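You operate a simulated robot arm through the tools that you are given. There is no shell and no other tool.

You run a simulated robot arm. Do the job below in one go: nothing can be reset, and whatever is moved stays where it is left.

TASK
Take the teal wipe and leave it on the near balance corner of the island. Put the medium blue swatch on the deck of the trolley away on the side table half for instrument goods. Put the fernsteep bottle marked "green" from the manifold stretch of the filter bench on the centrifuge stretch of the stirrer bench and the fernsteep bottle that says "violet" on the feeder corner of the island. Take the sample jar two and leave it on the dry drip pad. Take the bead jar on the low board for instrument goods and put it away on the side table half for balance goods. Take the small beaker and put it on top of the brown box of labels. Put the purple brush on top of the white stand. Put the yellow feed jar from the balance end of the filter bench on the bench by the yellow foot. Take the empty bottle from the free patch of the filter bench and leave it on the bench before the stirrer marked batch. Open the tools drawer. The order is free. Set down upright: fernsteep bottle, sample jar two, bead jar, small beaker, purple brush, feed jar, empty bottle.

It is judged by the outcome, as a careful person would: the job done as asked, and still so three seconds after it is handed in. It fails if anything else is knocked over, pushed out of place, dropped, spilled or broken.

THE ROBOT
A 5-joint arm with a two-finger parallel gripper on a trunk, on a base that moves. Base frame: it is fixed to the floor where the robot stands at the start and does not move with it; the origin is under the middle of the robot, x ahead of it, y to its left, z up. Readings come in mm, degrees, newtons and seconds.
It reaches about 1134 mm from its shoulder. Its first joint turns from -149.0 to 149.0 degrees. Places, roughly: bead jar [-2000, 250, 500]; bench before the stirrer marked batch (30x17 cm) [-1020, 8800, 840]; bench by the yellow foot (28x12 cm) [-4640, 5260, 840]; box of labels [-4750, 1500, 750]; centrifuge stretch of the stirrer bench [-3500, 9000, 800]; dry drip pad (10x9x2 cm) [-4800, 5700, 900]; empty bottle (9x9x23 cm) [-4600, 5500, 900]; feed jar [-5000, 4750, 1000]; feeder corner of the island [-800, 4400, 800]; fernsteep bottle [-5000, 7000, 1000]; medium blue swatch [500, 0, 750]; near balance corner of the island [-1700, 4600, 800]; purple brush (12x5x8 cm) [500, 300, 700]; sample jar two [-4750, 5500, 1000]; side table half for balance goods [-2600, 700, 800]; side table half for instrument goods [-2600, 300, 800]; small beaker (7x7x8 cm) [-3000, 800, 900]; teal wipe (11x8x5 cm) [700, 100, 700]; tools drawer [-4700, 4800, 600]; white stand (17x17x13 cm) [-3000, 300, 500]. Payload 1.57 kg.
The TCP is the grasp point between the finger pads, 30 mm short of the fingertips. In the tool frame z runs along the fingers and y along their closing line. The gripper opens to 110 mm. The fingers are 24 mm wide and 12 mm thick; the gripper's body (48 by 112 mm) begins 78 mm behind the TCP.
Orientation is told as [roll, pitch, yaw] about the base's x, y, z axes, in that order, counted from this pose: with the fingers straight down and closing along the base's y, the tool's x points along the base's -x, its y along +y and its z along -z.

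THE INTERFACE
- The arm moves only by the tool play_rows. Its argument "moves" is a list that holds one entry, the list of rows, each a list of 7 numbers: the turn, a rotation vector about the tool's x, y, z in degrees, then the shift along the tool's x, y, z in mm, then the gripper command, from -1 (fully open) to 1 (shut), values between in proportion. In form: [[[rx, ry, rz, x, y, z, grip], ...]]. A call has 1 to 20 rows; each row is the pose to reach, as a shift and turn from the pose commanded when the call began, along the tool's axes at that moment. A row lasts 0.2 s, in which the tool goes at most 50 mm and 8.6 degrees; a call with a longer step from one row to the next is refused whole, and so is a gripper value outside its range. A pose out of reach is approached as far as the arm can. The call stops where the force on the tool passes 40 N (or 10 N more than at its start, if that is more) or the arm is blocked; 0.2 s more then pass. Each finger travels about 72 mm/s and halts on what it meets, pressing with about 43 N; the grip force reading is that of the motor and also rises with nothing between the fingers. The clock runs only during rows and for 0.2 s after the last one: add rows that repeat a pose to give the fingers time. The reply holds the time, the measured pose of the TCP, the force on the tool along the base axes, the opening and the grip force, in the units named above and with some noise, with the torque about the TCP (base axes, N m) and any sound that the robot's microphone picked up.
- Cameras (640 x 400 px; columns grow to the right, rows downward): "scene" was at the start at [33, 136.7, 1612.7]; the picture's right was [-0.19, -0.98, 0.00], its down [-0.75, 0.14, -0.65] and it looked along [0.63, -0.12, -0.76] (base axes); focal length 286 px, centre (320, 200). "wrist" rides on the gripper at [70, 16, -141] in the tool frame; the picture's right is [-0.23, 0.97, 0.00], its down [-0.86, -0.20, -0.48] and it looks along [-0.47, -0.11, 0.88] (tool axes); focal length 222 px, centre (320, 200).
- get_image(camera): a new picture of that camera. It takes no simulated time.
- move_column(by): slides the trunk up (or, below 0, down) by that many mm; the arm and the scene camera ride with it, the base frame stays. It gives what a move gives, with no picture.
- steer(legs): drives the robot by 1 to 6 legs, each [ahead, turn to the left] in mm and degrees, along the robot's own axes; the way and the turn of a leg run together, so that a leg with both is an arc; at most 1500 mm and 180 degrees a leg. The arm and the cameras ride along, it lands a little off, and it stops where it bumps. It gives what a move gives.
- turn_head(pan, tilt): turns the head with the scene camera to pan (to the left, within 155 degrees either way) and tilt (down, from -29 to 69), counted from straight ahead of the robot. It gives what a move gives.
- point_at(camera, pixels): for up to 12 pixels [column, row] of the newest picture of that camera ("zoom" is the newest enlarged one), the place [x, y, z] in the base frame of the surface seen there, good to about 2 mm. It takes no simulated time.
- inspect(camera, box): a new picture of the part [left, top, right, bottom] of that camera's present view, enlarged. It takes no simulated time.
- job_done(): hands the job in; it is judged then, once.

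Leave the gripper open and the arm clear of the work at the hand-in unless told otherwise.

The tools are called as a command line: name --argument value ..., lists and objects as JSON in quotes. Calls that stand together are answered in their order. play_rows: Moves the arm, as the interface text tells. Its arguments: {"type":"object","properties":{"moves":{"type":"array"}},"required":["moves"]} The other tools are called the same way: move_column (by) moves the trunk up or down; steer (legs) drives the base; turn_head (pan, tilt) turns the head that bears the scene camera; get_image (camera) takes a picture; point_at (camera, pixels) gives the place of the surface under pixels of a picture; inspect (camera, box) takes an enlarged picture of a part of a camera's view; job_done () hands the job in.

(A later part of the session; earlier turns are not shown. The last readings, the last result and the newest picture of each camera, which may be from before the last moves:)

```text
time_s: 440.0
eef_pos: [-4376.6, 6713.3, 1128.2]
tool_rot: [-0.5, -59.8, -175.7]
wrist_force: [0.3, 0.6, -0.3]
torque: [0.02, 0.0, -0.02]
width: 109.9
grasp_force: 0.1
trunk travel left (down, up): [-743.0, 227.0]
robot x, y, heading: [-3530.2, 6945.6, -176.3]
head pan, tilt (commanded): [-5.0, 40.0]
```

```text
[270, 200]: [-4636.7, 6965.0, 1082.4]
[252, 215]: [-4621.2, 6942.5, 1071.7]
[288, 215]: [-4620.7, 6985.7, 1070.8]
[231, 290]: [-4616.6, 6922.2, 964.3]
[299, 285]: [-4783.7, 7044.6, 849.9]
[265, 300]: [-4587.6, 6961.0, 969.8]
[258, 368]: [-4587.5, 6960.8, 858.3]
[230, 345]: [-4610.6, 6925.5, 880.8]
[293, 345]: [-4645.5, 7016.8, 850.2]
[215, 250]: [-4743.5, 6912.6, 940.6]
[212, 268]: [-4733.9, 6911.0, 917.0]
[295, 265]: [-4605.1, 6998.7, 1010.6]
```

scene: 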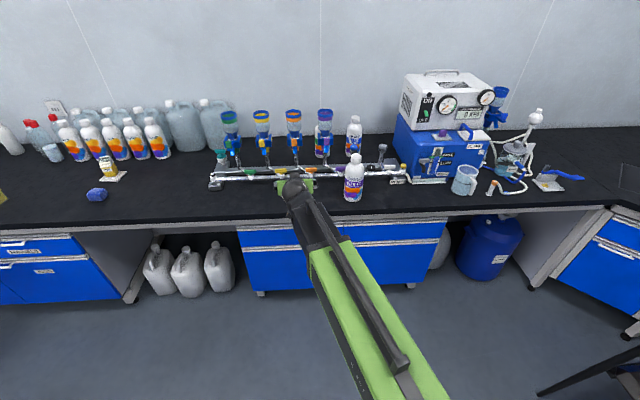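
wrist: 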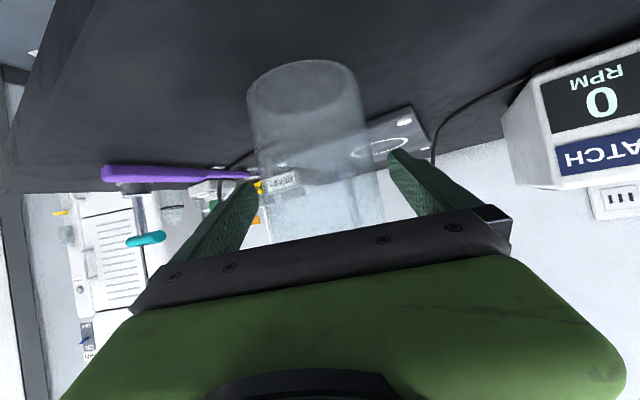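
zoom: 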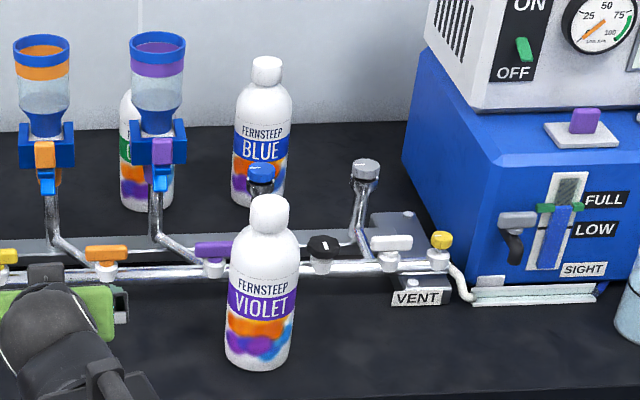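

VIOLET axis ≈ (−4628, 6963), Ø≈80. Align the tilted gripper 150 mm short of it.

play_rows --moves '[[[0.75, 0, 0.45, -7, -42, 12, -1], [1.5, 0, 0.9, -14, -85, 24, -1], [2.25, 0, 1.3, -21, -127, 36, -1], [3, 0, 1.75, -28, -169, 48, -1], [3.75, 0, 2.2, -34, -212, 60, -1], [4.5, 0, 2.6, -41.3, -254, 71.5, -1], [4.5, 0, 2.6, -41.3, -254, 71.5, -1]]]'

move_column --by -190

get_image --camera "wrist"

get_image --camera "scene"

```text
time_s: 441.6
eef_pos: [-4477.0, 6960.5, 1128.3]
tool_rot: [-0.6, -59.9, 179.1]
wrist_force: [0.2, 0.5, 0.4]
torque: [0.0, 0.0, 0.0]
width: 109.9
grasp_force: 0.2
trunk travel left (down, up): [-743.0, 227.0]
robot x, y, heading: [-3526.3, 6943.3, -176.5]
head pan, tilt (commanded): [-5.0, 40.0]
```

```text
time_s: 443.7
eef_pos: [-4476.9, 6962.3, 939.2]
tool_rot: [-0.4, -60.0, 179.1]
wrist_force: [0.0, -0.7, 0.1]
torque: [-0.01, 0.04, 0.05]
width: 110.4
grasp_force: 0.0
trunk travel left (down, up): [-553.0, 417.0]
robot x, y, heading: [-3529.6, 6941.4, -176.7]
head pan, tilt (commanded): [-5.0, 40.0]
```

```text
taken
```

wrist: 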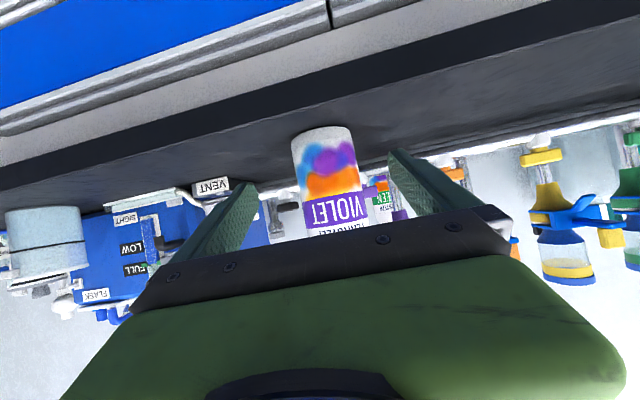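

```text
taken
```

scene: 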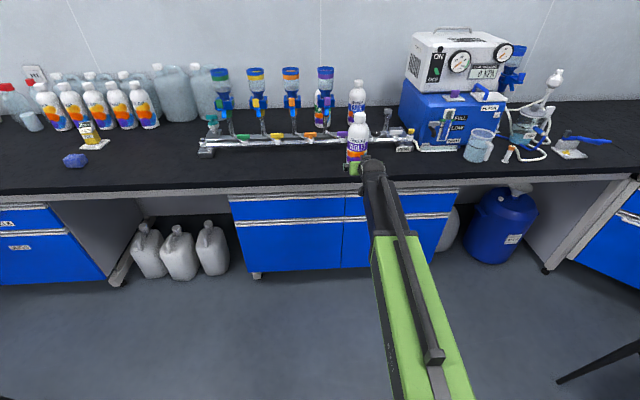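

Check centring with the wrist camera.

inspect --camera "wrist" --box '[270, 110, 420, 240]'

point_at --camera "zoom" --pixels '[[105, 170], [285, 150], [350, 150], [130, 260], [330, 230], [240, 270], [230, 100], [150, 100], [300, 100]]'

```text
3.08 times, centred on (345, 175) of wrist
```

zoom: 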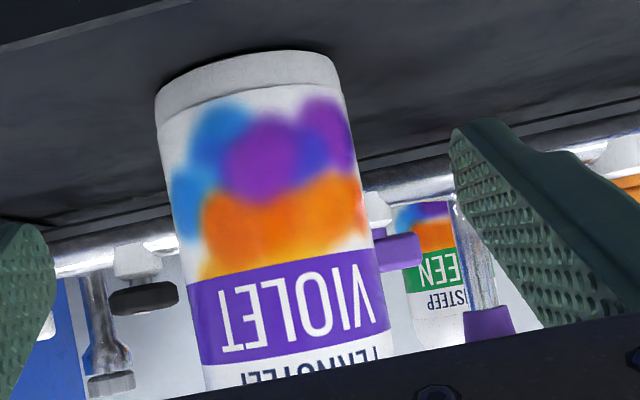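

```text
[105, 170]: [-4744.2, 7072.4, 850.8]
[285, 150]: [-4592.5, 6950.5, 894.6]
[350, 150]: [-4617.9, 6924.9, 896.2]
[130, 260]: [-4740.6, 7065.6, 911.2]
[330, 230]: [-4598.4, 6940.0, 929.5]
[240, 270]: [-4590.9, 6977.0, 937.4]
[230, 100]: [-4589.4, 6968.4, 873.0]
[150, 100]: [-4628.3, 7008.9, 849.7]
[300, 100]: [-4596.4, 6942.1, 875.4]
```

Centred (bottle y≈6964). Advance 146 mm and close.

play_rows --moves '[[[0, 0, 0, -18, 0, 31.6, -1], [0, 0, 0, -36.5, 0, 63.2, -1], [0, 0, 0, -55, 0, 95, -1], [0, 0, 0, -73, 0, 126.4, -1], [0, 0, 0, -73, 0, 126.4, -1]]]'

play_rows --moves '[[[0, 0, 0, 0, 0, 0, -0.7], [0, 0, 0, 0, 0, 0, -0.4], [0, 0, 0, 0, 0, 0, 0], [0, 0, 0, 0, 0, 0, 0.6], [0, 0, 0, 0, 0, 0, 1], [0, 0, 0, 0, 0, 0, 1]]]'

get_image --camera "wrist"

```text
time_s: 444.9
eef_pos: [-4623.0, 6965.7, 939.9]
tool_rot: [-0.5, -60.0, 179.1]
wrist_force: [-1.5, -0.8, -0.8]
torque: [0.01, -0.01, 0.02]
width: 109.9
grasp_force: 0.1
trunk travel left (down, up): [-553.0, 417.0]
robot x, y, heading: [-3532.3, 6941.4, -176.7]
head pan, tilt (commanded): [-5.0, 40.0]
```

```text
time_s: 446.3
eef_pos: [-4623.3, 6965.7, 940.2]
tool_rot: [-0.4, -60.0, 179.1]
wrist_force: [-1.6, 0.7, 1.1]
torque: [-0.29, 0.08, -0.02]
width: 84.7
grasp_force: 42.6
trunk travel left (down, up): [-553.0, 417.0]
robot x, y, heading: [-3531.5, 6942.6, -176.5]
head pan, tilt (commanded): [-5.0, 40.0]
```

```text
taken
```

wrist: 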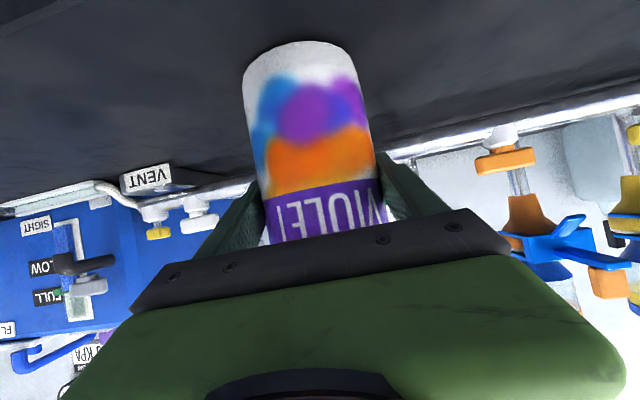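

Gripped (84.7 mm). Lift 200 mm and check weight.

move_column --by 60

move_column --by 140

get_image --camera "wrist"

```text
time_s: 447.3
eef_pos: [-4626.0, 6965.0, 998.1]
tool_rot: [-0.4, -59.9, 179.2]
wrist_force: [-0.8, 0.0, -10.5]
torque: [0.02, -0.11, 0.03]
width: 84.6
grasp_force: 42.8
trunk travel left (down, up): [-613.0, 357.0]
robot x, y, heading: [-3532.7, 6943.4, -176.4]
head pan, tilt (commanded): [-5.0, 40.0]
```

```text
time_s: 448.9
eef_pos: [-4626.2, 6965.5, 1137.7]
tool_rot: [-0.5, -59.9, 179.2]
wrist_force: [-0.2, 0.6, -10.5]
torque: [0.0, -0.05, -0.02]
width: 84.6
grasp_force: 43.1
trunk travel left (down, up): [-753.0, 217.0]
robot x, y, heading: [-3533.9, 6943.1, -176.7]
head pan, tilt (commanded): [-5.0, 40.0]
```

```text
taken
```

wrist: 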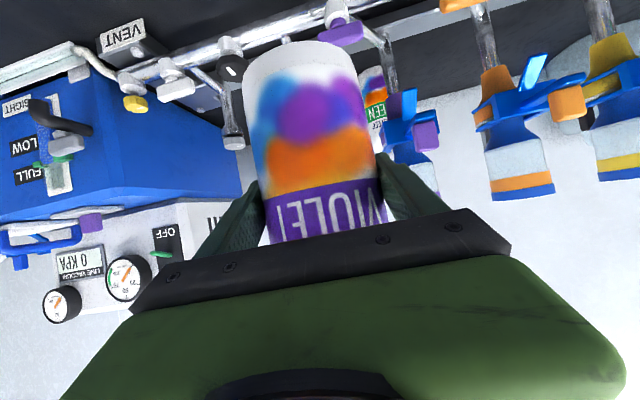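

The bottle weighs about 1 kg. Retract the arm, back off, and drive south round the island to its feeder corner.

steer --legs '[[-450, 0]]'

play_rows --moves '[[[0, 0, 0, 20, 0, -35, 1], [0, 0, 0, 40, 0, -70, 1], [0, 0, 0, 61, 0, -105, 1], [0, 0, 0, 81, 0, -141, 1], [0, 0, 0, 101, 0, -176, 1], [0, 0, 0, 122, 0, -211, 1], [0, 0, 0, 140, 0, -243, 1], [0, 0, 0, 140, 0, -243, 1]]]'

steer --legs '[[0, 86], [1200, 0], [1200, 0], [1050, 0]]'

```text
time_s: 451.6
eef_pos: [-4190.0, 6994.0, 1138.4]
tool_rot: [-0.4, -59.9, 178.8]
wrist_force: [1.1, 0.0, -9.0]
torque: [-0.01, -0.1, 0.0]
width: 84.6
grasp_force: 42.7
trunk travel left (down, up): [-753.0, 217.0]
robot x, y, heading: [-3093.7, 6970.8, -176.8]
head pan, tilt (commanded): [-5.0, 40.0]
```

```text
time_s: 453.4
eef_pos: [-3906.9, 6987.1, 1137.6]
tool_rot: [-0.4, -60.0, 178.9]
wrist_force: [-0.2, 0.1, -9.4]
torque: [0.01, -0.14, -0.03]
width: 84.5
grasp_force: 43.0
trunk travel left (down, up): [-753.0, 217.0]
robot x, y, heading: [-3095.7, 6968.6, -176.7]
head pan, tilt (commanded): [-5.0, 40.0]
```

```text
time_s: 473.9
eef_pos: [-3111.9, 2704.2, 1139.0]
tool_rot: [-0.5, -60.0, -93.8]
wrist_force: [0.0, -0.2, -10.6]
torque: [0.09, 0.01, -0.01]
width: 84.6
grasp_force: 43.2
trunk travel left (down, up): [-753.0, 217.0]
robot x, y, heading: [-3057.6, 3514.6, -89.5]
head pan, tilt (commanded): [-5.0, 40.0]
```

steer --legs '[[0, 89.5], [1450, 0]]'

turn_head --pan 40 --tilt 25

get_image --camera "scene"

```text
time_s: 485.1
eef_pos: [-760.5, 3537.9, 1138.3]
tool_rot: [-0.5, -60.0, -2.1]
wrist_force: [-0.1, -0.1, -9.8]
torque: [0.0, 0.14, -0.01]
width: 84.1
grasp_force: 42.9
trunk travel left (down, up): [-753.0, 217.0]
robot x, y, heading: [-1572.7, 3570.7, 2.0]
head pan, tilt (commanded): [-5.0, 40.0]
```

```text
time_s: 486.2
eef_pos: [-761.0, 3537.1, 1139.2]
tool_rot: [-0.5, -60.0, -2.1]
wrist_force: [0.1, -0.4, -10.2]
torque: [0.0, 0.12, 0.0]
width: 84.1
grasp_force: 42.8
trunk travel left (down, up): [-753.0, 217.0]
robot x, y, heading: [-1572.8, 3569.7, 1.9]
head pan, tilt (commanded): [40.0, 25.0]
```

```text
taken
```

scene: 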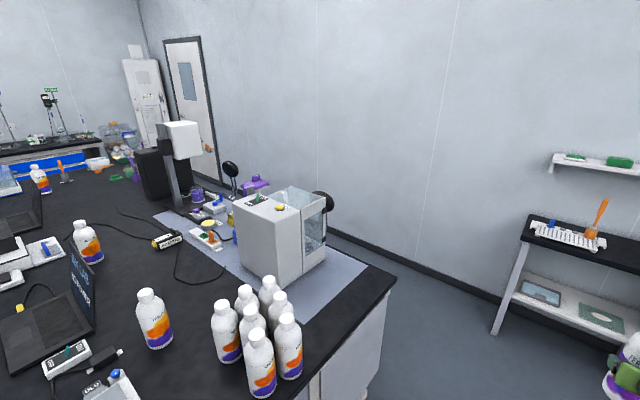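

Let me measure the objects at the island's south end before turning.

point_at --camera "scene" --pixels '[[262, 390], [258, 330], [270, 280], [155, 345], [88, 260], [270, 270], [330, 290], [395, 275], [320, 370], [300, 385], [350, 300], [370, 290]]'

inspect --camera "scene" --box '[0, 160, 400, 400]'

```text
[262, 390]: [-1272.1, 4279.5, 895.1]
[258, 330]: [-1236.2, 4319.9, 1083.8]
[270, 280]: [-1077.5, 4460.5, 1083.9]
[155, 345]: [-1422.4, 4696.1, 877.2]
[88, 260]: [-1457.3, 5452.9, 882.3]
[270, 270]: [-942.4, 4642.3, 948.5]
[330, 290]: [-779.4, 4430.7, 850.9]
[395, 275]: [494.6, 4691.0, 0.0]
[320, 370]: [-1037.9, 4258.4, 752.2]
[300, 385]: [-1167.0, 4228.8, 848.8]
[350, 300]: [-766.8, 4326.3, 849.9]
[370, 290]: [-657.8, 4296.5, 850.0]
```

```text
1.60 times, centred on (200, 280) of scene
```

zoom: 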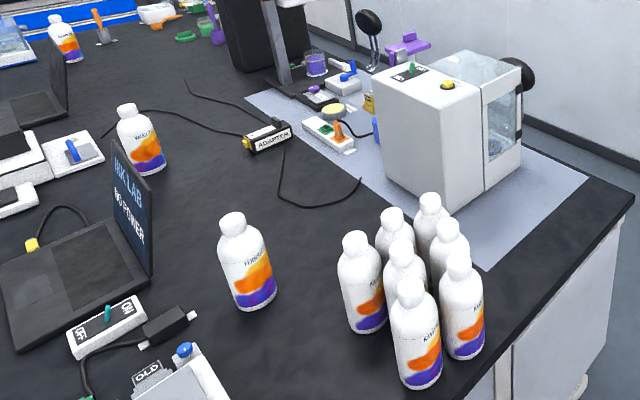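

The feeder corner (south‑east) is free around (−780, 4400); a cluster of bottles (to z 1084) stands at x −1240…−1075. I look east before driving on.

turn_head --pan -10 --tilt 20

get_image --camera "scene"

point_at --camera "scene" --pixels '[[140, 240], [60, 220], [100, 300], [300, 350], [200, 300], [450, 300]]'

```text
time_s: 487.4
eef_pos: [-760.2, 3536.5, 1138.7]
tool_rot: [-0.5, -60.0, -2.1]
wrist_force: [-1.0, 0.5, -9.9]
torque: [-0.03, 0.14, 0.02]
width: 84.1
grasp_force: 42.9
trunk travel left (down, up): [-753.0, 217.0]
robot x, y, heading: [-1574.5, 3568.3, 2.0]
head pan, tilt (commanded): [-10.0, 20.0]
```

```text
taken
```

scene: 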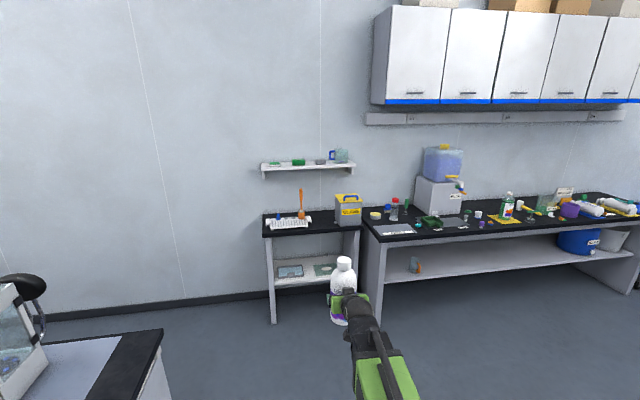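

```text
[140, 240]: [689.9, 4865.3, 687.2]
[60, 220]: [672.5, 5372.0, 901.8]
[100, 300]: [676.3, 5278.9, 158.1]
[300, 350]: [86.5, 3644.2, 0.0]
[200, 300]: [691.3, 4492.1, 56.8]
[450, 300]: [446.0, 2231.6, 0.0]
```

Clear to the east. Drive 750 mm and turn to face the corner.

steer --legs '[[750, 0], [0, 88]]'

turn_head --pan 5 --tilt 40

get_image --camera "scene"

get_image --camera "wrist"

```text
time_s: 495.3
eef_pos: [-750.5, 4403.0, 1139.9]
tool_rot: [-0.4, -60.1, 86.0]
wrist_force: [0.3, -0.9, -10.1]
torque: [-0.12, 0.04, 0.03]
width: 84.1
grasp_force: 42.7
trunk travel left (down, up): [-753.0, 217.0]
robot x, y, heading: [-823.7, 3590.6, 89.8]
head pan, tilt (commanded): [-10.0, 20.0]
```

```text
time_s: 496.1
eef_pos: [-752.9, 4404.3, 1138.7]
tool_rot: [-0.4, -60.0, 86.1]
wrist_force: [0.2, -0.5, -10.3]
torque: [-0.1, -0.01, 0.02]
width: 84.2
grasp_force: 42.6
trunk travel left (down, up): [-753.0, 217.0]
robot x, y, heading: [-825.8, 3593.1, 90.0]
head pan, tilt (commanded): [5.0, 40.0]
```

```text
taken
```

scene: 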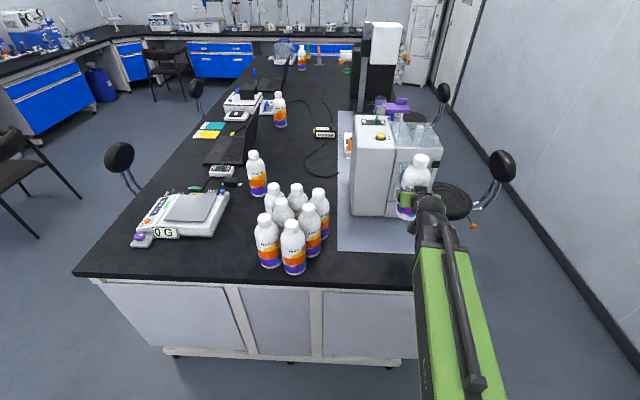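

```text
taken
```

wrist: 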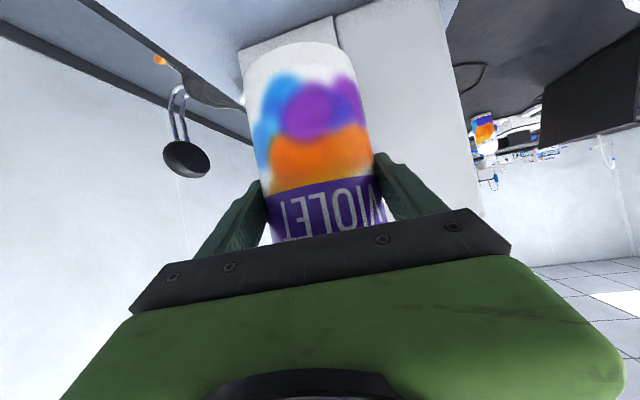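

The bottle hangs over the corner. Check the machine's front edge and mat.

point_at --camera "scene" --pixels '[[375, 205], [355, 205], [398, 212], [370, 235], [395, 240], [350, 260], [400, 255], [345, 225], [320, 235], [405, 200]]'

inspect --camera "scene" --box '[320, 100, 480, 290]'

```text
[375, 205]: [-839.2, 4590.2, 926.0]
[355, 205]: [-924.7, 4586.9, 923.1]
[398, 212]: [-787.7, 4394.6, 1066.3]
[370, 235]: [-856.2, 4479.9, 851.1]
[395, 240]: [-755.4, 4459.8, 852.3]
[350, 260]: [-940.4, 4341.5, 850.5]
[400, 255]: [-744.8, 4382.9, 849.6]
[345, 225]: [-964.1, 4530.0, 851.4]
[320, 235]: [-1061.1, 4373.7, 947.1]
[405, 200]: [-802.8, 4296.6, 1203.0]
```

```text
2.11 times, centred on (400, 195) of scene
```

zoom: 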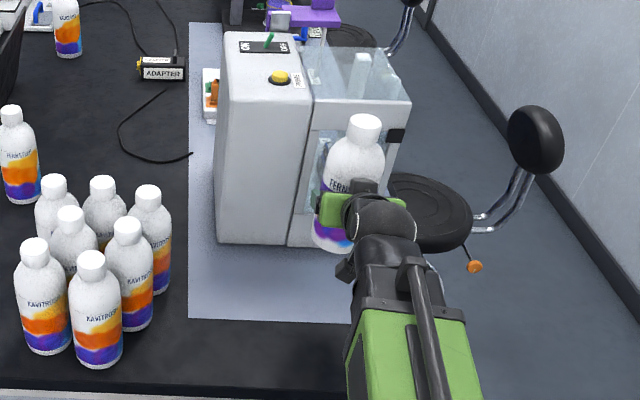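

Machine front is y≈4588; free corner. Shift 40 mm west, then lower 190 mm.

play_rows --moves '[[[0, 0, 0, 0, 20, 0, 1], [0, 0, 0, 0, 40, 0, 1], [0, 0, 0, 0, 40, 0, 1]]]'

move_column --by -190

get_image --camera "wrist"

move_column --by -6

move_column --by -3

```text
time_s: 496.9
eef_pos: [-792.9, 4407.1, 1139.4]
tool_rot: [-0.3, -60.0, 86.2]
wrist_force: [0.1, 0.6, -10.1]
torque: [-0.11, 0.01, -0.02]
width: 84.1
grasp_force: 43.2
trunk travel left (down, up): [-753.0, 217.0]
robot x, y, heading: [-824.9, 3593.7, 89.7]
head pan, tilt (commanded): [5.0, 40.0]
```

```text
time_s: 499.0
eef_pos: [-793.7, 4407.4, 948.4]
tool_rot: [-0.5, -60.0, 86.0]
wrist_force: [0.3, -0.4, -9.9]
torque: [-0.12, -0.03, 0.0]
width: 84.0
grasp_force: 42.8
trunk travel left (down, up): [-563.0, 407.0]
robot x, y, heading: [-825.7, 3596.3, 89.7]
head pan, tilt (commanded): [5.0, 40.0]
```

```text
taken
```

wrist: 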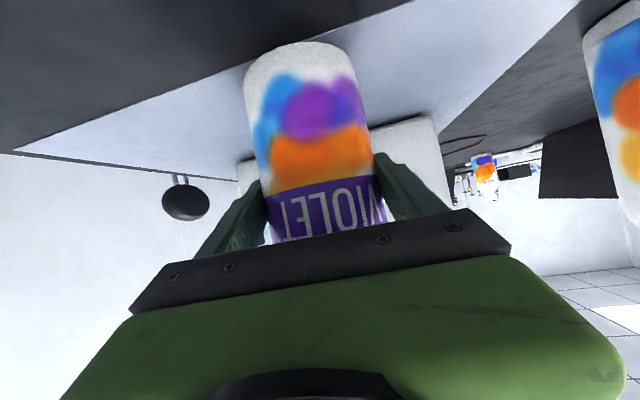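

```text
time_s: 499.6
eef_pos: [-792.8, 4407.5, 943.3]
tool_rot: [-0.5, -60.0, 86.0]
wrist_force: [-0.6, -0.8, -10.3]
torque: [-0.12, 0.05, -0.02]
width: 84.1
grasp_force: 43.0
trunk travel left (down, up): [-557.0, 413.0]
robot x, y, heading: [-821.5, 3591.3, 89.7]
head pan, tilt (commanded): [5.0, 40.0]
```

```text
time_s: 500.1
eef_pos: [-791.2, 4406.0, 942.0]
tool_rot: [-0.3, -60.3, 86.0]
wrist_force: [1.8, 4.6, 11.8]
torque: [0.53, 0.66, -0.12]
width: 84.0
grasp_force: 42.5
trunk travel left (down, up): [-554.0, 416.0]
robot x, y, heading: [-825.4, 3588.9, 89.8]
head pan, tilt (commanded): [5.0, 40.0]
```

Contact shows a slight edge torque—the bottle straddles the mat's edge. Lift 10 mm, move 45 mm further in so it's fully on the mat, and set down again.

move_column --by 12

play_rows --moves '[[[0, 0, 0, -11, 0, 19.5, 1], [0, 0, 0, -22.5, 0, 39, 1], [0, 0, 0, -22.5, 0, 39, 1]]]'

move_column --by -10

move_column --by -2

```text
time_s: 500.7
eef_pos: [-791.9, 4408.0, 951.0]
tool_rot: [-0.4, -59.9, 86.2]
wrist_force: [0.2, -0.2, -10.0]
torque: [-0.13, -0.01, 0.03]
width: 84.1
grasp_force: 43.6
trunk travel left (down, up): [-566.0, 404.0]
robot x, y, heading: [-826.2, 3594.7, 89.7]
head pan, tilt (commanded): [5.0, 40.0]
```

```text
time_s: 501.5
eef_pos: [-786.3, 4453.0, 951.4]
tool_rot: [-0.5, -60.0, 86.2]
wrist_force: [-0.6, 0.4, -9.0]
torque: [-0.11, 0.02, -0.01]
width: 84.0
grasp_force: 43.1
trunk travel left (down, up): [-566.0, 404.0]
robot x, y, heading: [-824.6, 3592.5, 89.7]
head pan, tilt (commanded): [5.0, 40.0]
```

```text
time_s: 502.1
eef_pos: [-787.2, 4452.7, 942.1]
tool_rot: [-0.3, -60.0, 86.1]
wrist_force: [-0.2, -0.1, -5.7]
torque: [0.06, 0.13, 0.01]
width: 84.0
grasp_force: 43.0
trunk travel left (down, up): [-556.0, 414.0]
robot x, y, heading: [-828.1, 3596.1, 89.7]
head pan, tilt (commanded): [5.0, 40.0]
```

```text
time_s: 502.6
eef_pos: [-787.6, 4451.4, 941.6]
tool_rot: [-0.2, -60.4, 86.0]
wrist_force: [0.7, 4.5, 12.9]
torque: [0.58, 0.71, -0.13]
width: 84.0
grasp_force: 42.9
trunk travel left (down, up): [-554.0, 416.0]
robot x, y, heading: [-823.9, 3594.0, 89.7]
head pan, tilt (commanded): [5.0, 40.0]
```

Same small edge contact – only a fraction of a degree. Release; it will settle flat.

play_rows --moves '[[[0, 0, 0, 0, 0, 0, -0.53], [0, 0, 0, 0, 0, 0, -0.6], [0, 0, 0, 0, 0, 0, -0.7], [0, 0, 0, 0, 0, 0, -0.85], [0, 0, 0, 0, 0, 0, -1], [0, 0, 0, 0, 0, 0, -1]]]'

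get_image --camera "wrist"

play_rows --moves '[[[0, 0, 0, 10, 0, -17, -1], [0, 0, 0, 25, 0, -43, -1], [0, 0, 0, 42, 0, -73, -1], [0, 0, 0, 60, 0, -104, -1], [0, 0, 0, 80, 0, -138, -1], [0, 0, 0, 90, 0, -156, -1], [0, 0, 0, 90, 0, -156, -1]]]'

move_column --by 200

get_image --camera "scene"

```text
time_s: 504.0
eef_pos: [-788.4, 4450.8, 940.8]
tool_rot: [-0.5, -60.0, 86.2]
wrist_force: [0.2, -0.3, -0.5]
torque: [0.0, -0.02, 0.0]
width: 110.1
grasp_force: 0.1
trunk travel left (down, up): [-554.0, 416.0]
robot x, y, heading: [-827.5, 3594.7, 89.8]
head pan, tilt (commanded): [5.0, 40.0]
```

```text
taken
```

wrist: 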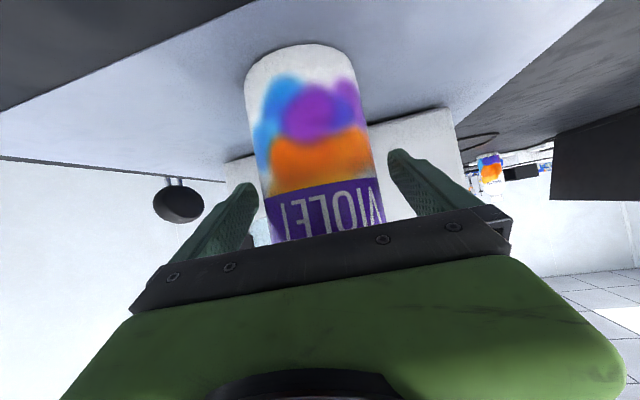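

```text
time_s: 505.6
eef_pos: [-794.2, 4372.3, 940.1]
tool_rot: [-0.4, -60.0, 86.1]
wrist_force: [0.2, 0.2, 0.4]
torque: [-0.04, 0.01, 0.0]
width: 109.9
grasp_force: 0.0
out of reach, approached as far as the arm can: row 3, 4, 5, 6, 7
trunk travel left (down, up): [-554.0, 416.0]
robot x, y, heading: [-827.4, 3594.3, 89.9]
head pan, tilt (commanded): [5.0, 40.0]
```

```text
time_s: 507.8
eef_pos: [-792.7, 4372.3, 1140.0]
tool_rot: [-0.4, -60.0, 86.1]
wrist_force: [0.2, -0.3, -0.2]
torque: [-0.03, -0.03, -0.01]
width: 110.1
grasp_force: 0.0
trunk travel left (down, up): [-754.0, 216.0]
robot x, y, heading: [-824.2, 3596.3, 89.7]
head pan, tilt (commanded): [5.0, 40.0]
```

```text
taken
```

scene: 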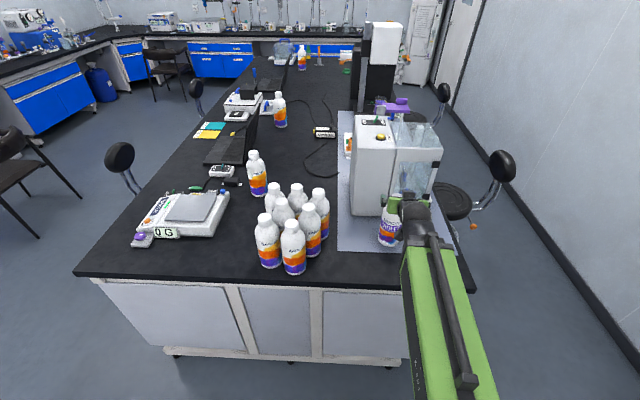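

VIOLET stands on the feeder corner. Now to the trolley for the brush: turn away, drive south along x≈−825.

steer --legs '[[-150, 0], [0, -180], [1400, 0], [1400, 0], [400, 0]]'

turn_head --pan 45 --tilt 30

get_image --camera "scene"

```text
time_s: 513.5
eef_pos: [-93.9, 3170.1, 1139.6]
tool_rot: [-0.3, -59.9, -22.6]
wrist_force: [-0.2, -0.7, 0.1]
torque: [0.02, -0.04, 0.01]
width: 110.1
grasp_force: 0.1
trunk travel left (down, up): [-754.0, 216.0]
robot x, y, heading: [-835.8, 3412.1, -18.3]
head pan, tilt (commanded): [5.0, 40.0]
stopped in leg 2: the robot was blocked; the commanded pose is now the measured one
```

```text
time_s: 514.5
eef_pos: [-94.1, 3169.4, 1139.8]
tool_rot: [-0.3, -59.8, -22.5]
wrist_force: [0.0, 0.3, 0.8]
torque: [0.0, 0.01, 0.03]
width: 110.0
grasp_force: 0.0
trunk travel left (down, up): [-754.0, 216.0]
robot x, y, heading: [-834.7, 3413.1, -18.1]
head pan, tilt (commanded): [45.0, 30.0]
```

```text
taken
```

scene: 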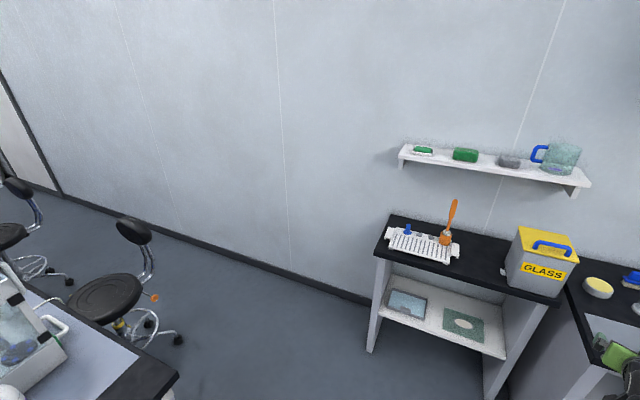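

The turn stopped early: "blocked". I look around for the cause.

point_at --camera "scene" --pixels '[[540, 260], [510, 275], [440, 240], [600, 290], [615, 330], [372, 350], [500, 395], [620, 350], [160, 380], [630, 320]]'

turn_head --pan -5 --tilt 45

get_image --camera "scene"

get_image --camera "wrist"

turn_head --pan -90 --tilt 45

get_image --camera "scene"

turn_head --pan 150 --tilt 45

get_image --camera "scene"

```text
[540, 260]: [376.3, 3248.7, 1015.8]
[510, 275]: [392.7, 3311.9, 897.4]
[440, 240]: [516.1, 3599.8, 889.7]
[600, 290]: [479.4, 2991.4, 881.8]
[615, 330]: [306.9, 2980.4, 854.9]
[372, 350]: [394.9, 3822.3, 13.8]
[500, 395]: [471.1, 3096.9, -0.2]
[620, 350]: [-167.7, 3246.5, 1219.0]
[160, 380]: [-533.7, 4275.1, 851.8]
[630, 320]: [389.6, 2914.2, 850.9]
```

```text
time_s: 515.7
eef_pos: [-93.5, 3169.5, 1139.5]
tool_rot: [-0.4, -59.8, -22.5]
wrist_force: [0.5, -0.6, 0.7]
torque: [0.0, -0.03, -0.01]
width: 110.0
grasp_force: 0.0
trunk travel left (down, up): [-754.0, 216.0]
robot x, y, heading: [-834.8, 3411.6, -18.3]
head pan, tilt (commanded): [-5.0, 45.0]
```

```text
taken
```

scene: 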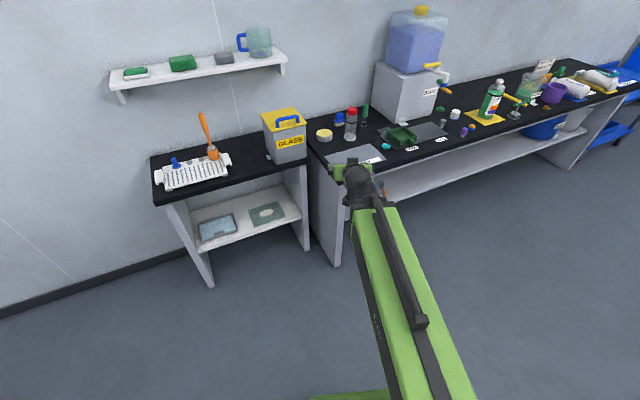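

```text
taken
```

wrist: 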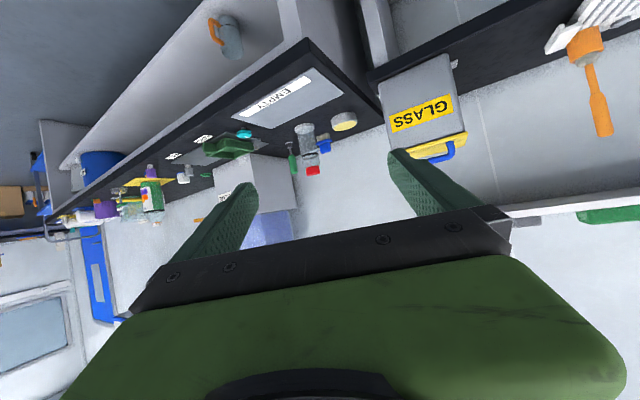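

```text
time_s: 517.3
eef_pos: [-93.4, 3170.2, 1140.0]
tool_rot: [-0.5, -59.8, -22.5]
wrist_force: [-0.2, 0.7, 0.3]
torque: [-0.02, 0.0, -0.05]
width: 109.9
grasp_force: 0.0
trunk travel left (down, up): [-754.0, 216.0]
robot x, y, heading: [-835.7, 3408.7, -18.0]
head pan, tilt (commanded): [-90.0, 45.0]
```

```text
taken
```

scene: 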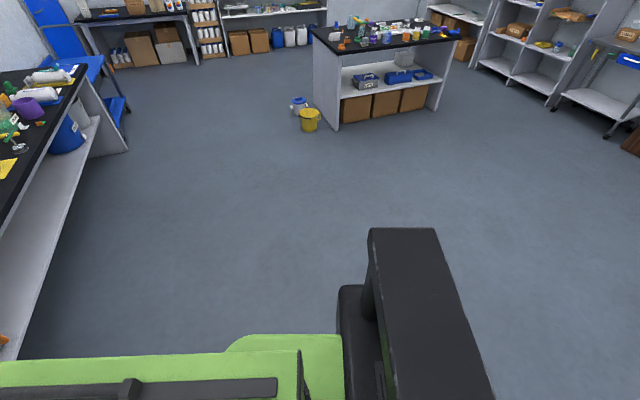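

```text
time_s: 520.7
eef_pos: [-93.4, 3169.8, 1139.7]
tool_rot: [-0.4, -59.7, -22.4]
wrist_force: [-0.5, -0.1, 0.4]
torque: [0.0, -0.01, 0.0]
width: 109.9
grasp_force: 0.1
trunk travel left (down, up): [-754.0, 216.0]
robot x, y, heading: [-829.7, 3411.5, -18.5]
head pan, tilt (commanded): [150.0, 45.0]
```

```text
taken
```

scene: 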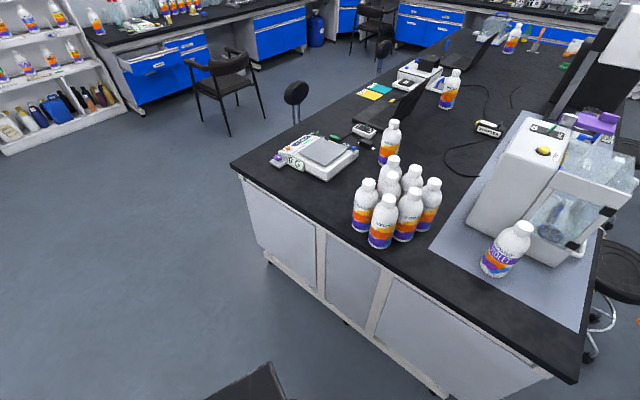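

No visible obstacle. I'll try to continue the turn in smaller steps.

steer --legs '[[0, -35]]'

```text
time_s: 522.8
eef_pos: [-371.7, 2785.6, 1138.5]
tool_rot: [-0.2, -59.7, -58.0]
wrist_force: [-0.2, -1.1, 0.2]
torque: [0.02, -0.02, 0.04]
width: 109.9
grasp_force: 0.2
trunk travel left (down, up): [-754.0, 216.0]
robot x, y, heading: [-849.7, 3401.4, -53.5]
head pan, tilt (commanded): [150.0, 45.0]
```

It turns now. Continue to heading −90 and drive south.

steer --legs '[[0, -36.5], [1400, 0], [1400, 0], [300, 0]]'

```text
time_s: 539.7
eef_pos: [-757.8, -481.5, 1139.0]
tool_rot: [-0.5, -59.8, -92.8]
wrist_force: [-0.2, -0.3, 0.5]
torque: [0.02, 0.02, -0.02]
width: 110.0
grasp_force: 0.0
trunk travel left (down, up): [-754.0, 216.0]
robot x, y, heading: [-798.5, 298.1, -88.3]
head pan, tilt (commanded): [150.0, 45.0]
```

Turn to face the trolley, then untilt the gripper (fingers down).

steer --legs '[[0, 88]]'

play_rows --moves '[[[0, 7.5, 0, 15, 0, -15, -1], [0, 15, 0, 29, 0, -31, -1], [0, 22.5, 0, 42, 0, -50, -1], [0, 30, 0, 53, 0, -71, -1], [0, 37.5, 0, 61, 0, -93, -1], [0, 45, 0, 65, 0, -116, -1], [0, 52.5, 0, 68, 0, -138, -1], [0, 60, 0, 0, 0, -119, -1], [0, 60, 0, 0, 0, -119, -1]]]'

```text
time_s: 543.3
eef_pos: [-29.9, 181.2, 1139.4]
tool_rot: [-0.4, -59.7, -14.3]
wrist_force: [-0.1, -0.1, 0.5]
torque: [0.0, -0.02, 0.05]
width: 110.0
grasp_force: 0.1
trunk travel left (down, up): [-754.0, 216.0]
robot x, y, heading: [-794.1, 338.2, -9.5]
head pan, tilt (commanded): [150.0, 45.0]
stopped in leg 1: the robot was blocked; the commanded pose is now the measured one
```

```text
refused: row 8 steps farther than a row can; nothing moved
```

The turn stopped at −9.5°. First straighten the gripper (corrected rows), then finish the turn.

play_rows --moves '[[[0, 7.5, 0, 31, 0, -2, -1], [0, 15, 0, 61.6, 0, -8, -1], [0, 22.5, 0, 91, 0, -18, -1], [0, 30, 0, 119, 0, -32, -1], [0, 37.5, 0, 145, 0, -49, -1], [0, 45, 0, 168, 0, -70, -1], [0, 52.5, 0, 189, 0, -93, -1], [0, 60, 0, 206, 0, -119, -1], [0, 60, 0, 206, 0, -119, -1]]]'

steer --legs '[[0, 9]]'

turn_head --pan 0 --tilt 35

get_image --camera "scene"

```text
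time_s: 545.3
eef_pos: [-230.2, 236.7, 1021.7]
tool_rot: [-0.2, 0.4, -14.7]
wrist_force: [-0.3, -0.2, 0.6]
torque: [-0.01, -0.01, 0.0]
width: 109.8
grasp_force: 0.0
trunk travel left (down, up): [-754.0, 216.0]
robot x, y, heading: [-792.5, 339.1, -9.4]
head pan, tilt (commanded): [150.0, 45.0]
```

```text
time_s: 546.3
eef_pos: [-219.8, 327.2, 1021.9]
tool_rot: [-0.3, 0.2, -5.6]
wrist_force: [0.7, -1.0, 0.3]
torque: [0.12, -0.03, -0.02]
width: 109.8
grasp_force: 0.1
trunk travel left (down, up): [-754.0, 216.0]
robot x, y, heading: [-787.9, 348.6, -1.2]
head pan, tilt (commanded): [150.0, 45.0]
```

```text
time_s: 548.7
eef_pos: [-219.7, 326.3, 1022.2]
tool_rot: [-0.3, 0.4, -5.6]
wrist_force: [-0.5, -0.5, 1.1]
torque: [0.05, -0.02, 0.02]
width: 110.0
grasp_force: 0.1
trunk travel left (down, up): [-754.0, 216.0]
robot x, y, heading: [-793.3, 344.8, -1.3]
head pan, tilt (commanded): [0.0, 35.0]
```

```text
taken
```

scene: 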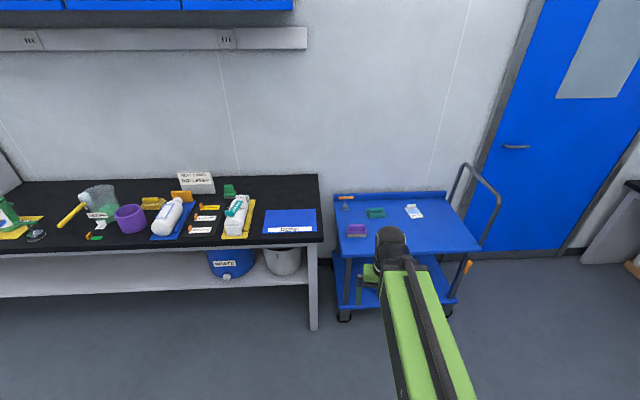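

Trolley ahead. Drive 540 mm closer.

steer --legs '[[540, 0]]'

turn_head --pan -8 --tilt 52

get_image --camera "scene"

get_image --camera "wrist"

```text
time_s: 551.8
eef_pos: [324.8, 323.2, 1021.2]
tool_rot: [-0.3, 0.2, -5.0]
wrist_force: [0.2, 0.1, -0.4]
torque: [-0.01, 0.03, 0.0]
width: 110.1
grasp_force: 0.1
trunk travel left (down, up): [-754.0, 216.0]
robot x, y, heading: [-248.9, 333.1, -0.7]
head pan, tilt (commanded): [0.0, 35.0]
```

```text
time_s: 552.6
eef_pos: [324.1, 323.0, 1021.5]
tool_rot: [-0.3, 0.3, -5.1]
wrist_force: [1.4, -0.5, -0.2]
torque: [0.0, -0.01, -0.04]
width: 109.7
grasp_force: 0.0
trunk travel left (down, up): [-754.0, 216.0]
robot x, y, heading: [-246.4, 337.5, -0.8]
head pan, tilt (commanded): [-8.0, 52.0]
```

```text
taken
```

scene: 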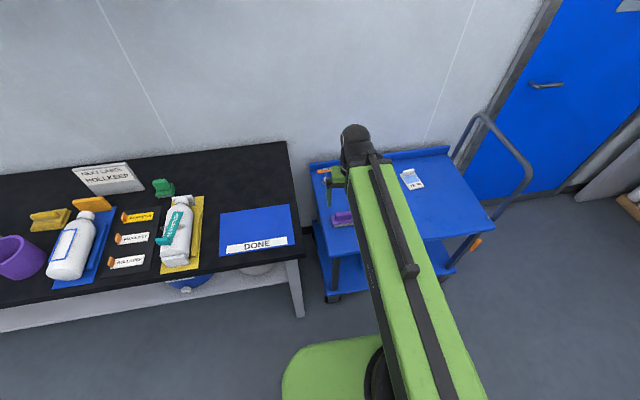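

```text
taken
```

wrist: 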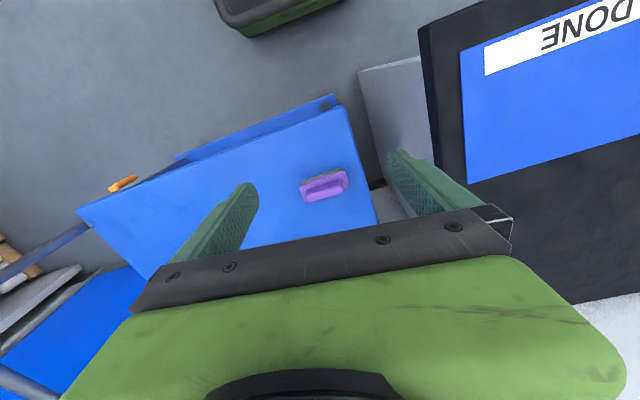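

Zoom on the brush in the wrist view.

inspect --camera "wrist" --box '[290, 160, 360, 210]'

```text
8.00 times, centred on (325, 185) of wrist
```

zoom: 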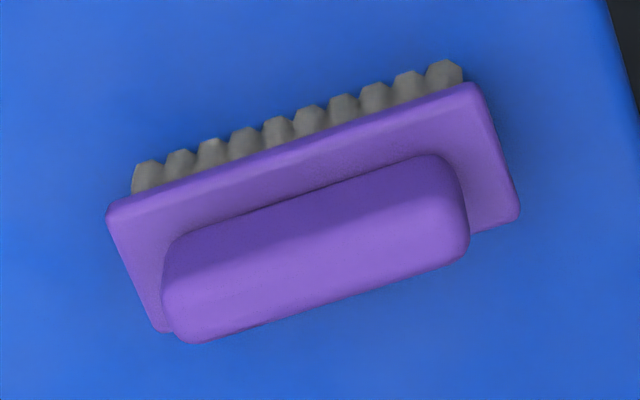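

point_at --camera "zoom" --pixels '[[190, 290], [440, 210], [315, 250], [200, 250], [430, 175], [115, 215], [470, 95], [515, 215], [165, 325], [310, 280], [300, 215], [290, 135]]'

```text
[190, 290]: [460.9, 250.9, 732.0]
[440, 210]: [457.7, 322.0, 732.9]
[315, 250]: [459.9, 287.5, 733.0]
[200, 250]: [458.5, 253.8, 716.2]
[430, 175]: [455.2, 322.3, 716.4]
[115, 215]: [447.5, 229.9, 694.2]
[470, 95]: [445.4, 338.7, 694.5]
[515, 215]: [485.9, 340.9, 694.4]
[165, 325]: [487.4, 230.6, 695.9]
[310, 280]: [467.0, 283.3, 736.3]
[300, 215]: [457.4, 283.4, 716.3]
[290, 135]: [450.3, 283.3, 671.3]
```

Brush ridge centre (467, 286), top z≈736, plate top ≈694, ridge along y. Move over it and turn to close along x.

play_rows --moves '[[[0, 0, 8.5, -14.6, -2.4, 0, -1], [0, 0, 17, -29, -4.8, 0, -1], [0, 0, 25.5, -44, -7.3, 0, -1], [0, 0, 34, -58, -9.7, 0, -1], [0, 0, 42.5, -73, -12, 0, -1], [0, 0, 51, -87, -14.5, 0, -1], [0, 0, 59.5, -102, -17, 0, -1], [0, 0, 68, -117, -19.4, 0, -1], [0, 0, 76.5, -131, -21.8, 0, -1], [0, 0, 85, -145.7, -24.2, 0, -1], [0, 0, 85, -145.7, -24.2, 0, -1]]]'

move_column --by -230

get_image --camera "wrist"

```text
time_s: 555.0
eef_pos: [468.2, 286.8, 1021.3]
tool_rot: [-0.4, -0.3, -90.2]
wrist_force: [0.4, 0.9, 0.6]
torque: [-0.01, 0.01, -0.02]
width: 110.1
grasp_force: 0.1
trunk travel left (down, up): [-754.0, 216.0]
robot x, y, heading: [-251.8, 339.1, -0.9]
head pan, tilt (commanded): [-8.0, 52.0]
```

```text
time_s: 557.4
eef_pos: [466.7, 286.1, 792.0]
tool_rot: [-0.3, -0.3, -90.1]
wrist_force: [0.8, 0.0, -0.3]
torque: [0.01, 0.02, 0.0]
width: 110.1
grasp_force: 0.1
trunk travel left (down, up): [-524.0, 446.0]
robot x, y, heading: [-250.4, 337.1, -0.5]
head pan, tilt (commanded): [-8.0, 52.0]
```

```text
taken
```

wrist: 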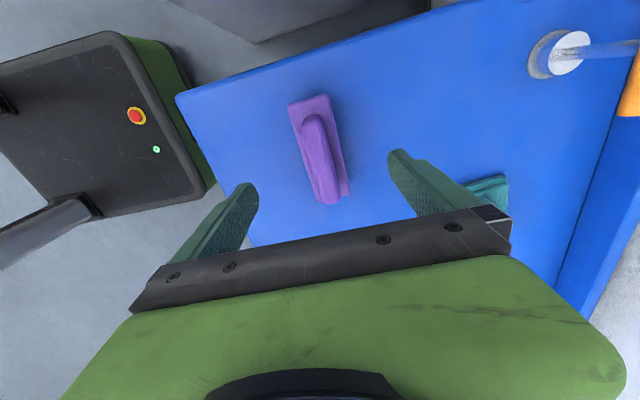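

Aligned. Lower 64 mm and close on the ridge.

move_column --by -64

play_rows --moves '[[[0, 0, 0, 0, 0, 0, -0.3], [0, 0, 0, 0, 0, 0, 0.3], [0, 0, 0, 0, 0, 0, 1], [0, 0, 0, 0, 0, 0, 1], [0, 0, 0, 0, 0, 0, 1], [0, 0, 0, 0, 0, 0, 1]]]'

get_image --camera "wrist"

move_column --by 300

get_image --camera "wrist"

```text
time_s: 558.5
eef_pos: [466.8, 287.2, 727.1]
tool_rot: [-0.3, -0.2, -90.1]
wrist_force: [0.3, -0.2, 0.6]
torque: [-0.03, 0.01, 0.02]
width: 109.9
grasp_force: 0.0
trunk travel left (down, up): [-460.0, 510.0]
robot x, y, heading: [-251.6, 335.9, -0.6]
head pan, tilt (commanded): [-8.0, 52.0]
```

```text
time_s: 559.9
eef_pos: [468.0, 287.2, 727.1]
tool_rot: [-0.3, -0.3, -90.1]
wrist_force: [-0.2, -0.4, 0.9]
torque: [-0.02, -0.11, -0.07]
width: 21.3
grasp_force: 34.4
trunk travel left (down, up): [-460.0, 510.0]
robot x, y, heading: [-249.3, 336.9, -0.3]
head pan, tilt (commanded): [-8.0, 52.0]
```

```text
taken
```

wrist: 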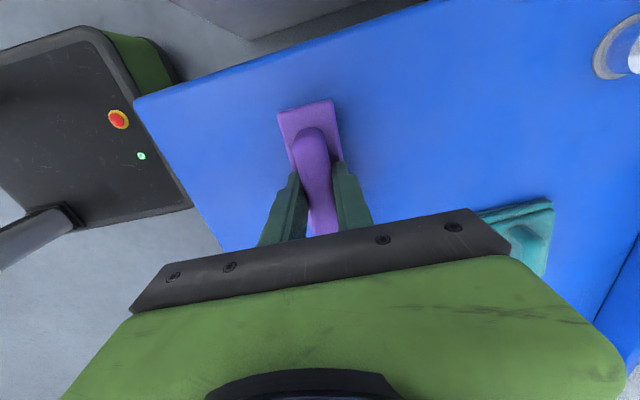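

```text
time_s: 562.9
eef_pos: [467.3, 287.2, 1025.8]
tool_rot: [-0.3, -0.3, -90.1]
wrist_force: [-0.7, 1.2, -1.3]
torque: [0.01, -0.01, 0.02]
width: 21.4
grasp_force: 34.5
trunk travel left (down, up): [-760.0, 210.0]
robot x, y, heading: [-246.6, 334.9, -0.7]
head pan, tilt (commanded): [-8.0, 52.0]
```

```text
taken
```

wrist: 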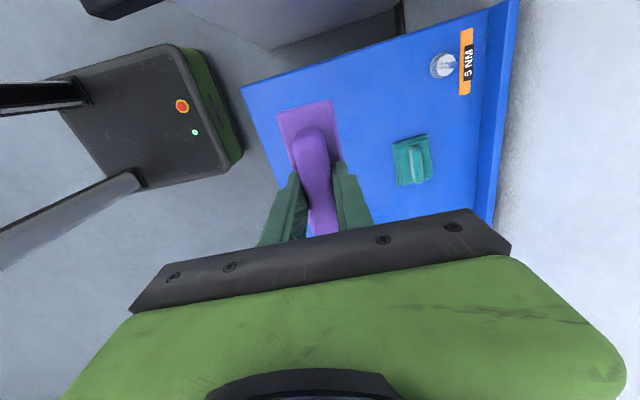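

To set the brush on the stand under the table top I need a tilted grip (vertical fingers would hit the table). So I put it back down here and re‑grip it on the ridge's ends with a 60° tilt.

move_column --by -296

move_column --by -3

```text
time_s: 565.8
eef_pos: [467.2, 286.9, 731.6]
tool_rot: [-0.4, -0.4, -90.1]
wrist_force: [-0.1, 0.3, -1.3]
torque: [-0.01, -0.03, -0.01]
width: 21.4
grasp_force: 34.6
trunk travel left (down, up): [-464.0, 506.0]
robot x, y, heading: [-249.6, 330.8, -0.8]
head pan, tilt (commanded): [-8.0, 52.0]
```

```text
time_s: 566.4
eef_pos: [467.0, 287.8, 727.9]
tool_rot: [-0.3, -0.3, -90.1]
wrist_force: [-0.1, 0.0, -1.4]
torque: [0.01, 0.0, -0.02]
width: 21.2
grasp_force: 34.4
trunk travel left (down, up): [-461.0, 509.0]
robot x, y, heading: [-242.5, 336.6, -0.4]
head pan, tilt (commanded): [-8.0, 52.0]
```

move_column --by -2

play_rows --moves '[[[0, 0, 0, 0, 0, 0, 0.5], [0, 0, 0, 0, 0, 0, 0], [0, 0, 0, 0, 0, 0, -0.5], [0, 0, 0, 0, 0, 0, -0.5]]]'

move_column --by 250

get_image --camera "wrist"

```text
time_s: 566.9
eef_pos: [466.7, 288.4, 727.8]
tool_rot: [-0.2, -0.3, -90.1]
wrist_force: [3.9, -0.8, 16.3]
torque: [-0.04, -0.41, 0.02]
width: 21.5
grasp_force: 34.3
trunk travel left (down, up): [-459.0, 511.0]
robot x, y, heading: [-250.7, 335.3, -0.6]
head pan, tilt (commanded): [-8.0, 52.0]
```

```text
time_s: 567.9
eef_pos: [467.4, 286.3, 726.0]
tool_rot: [-0.3, -0.3, -90.2]
wrist_force: [1.0, 0.3, -0.5]
torque: [-0.03, -0.02, -0.06]
width: 82.4
grasp_force: 0.0
trunk travel left (down, up): [-459.0, 511.0]
robot x, y, heading: [-248.4, 336.0, -0.5]
head pan, tilt (commanded): [-8.0, 52.0]
```

```text
time_s: 570.5
eef_pos: [468.0, 287.4, 975.7]
tool_rot: [-0.2, -0.3, -90.2]
wrist_force: [0.1, -0.7, 0.2]
torque: [0.0, 0.0, 0.02]
width: 82.7
grasp_force: 0.1
trunk travel left (down, up): [-709.0, 261.0]
robot x, y, heading: [-243.2, 334.6, -0.8]
head pan, tilt (commanded): [-8.0, 52.0]
```

```text
taken
```

wrist: 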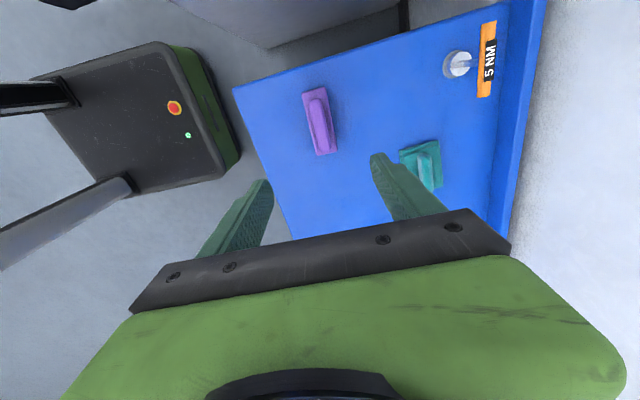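

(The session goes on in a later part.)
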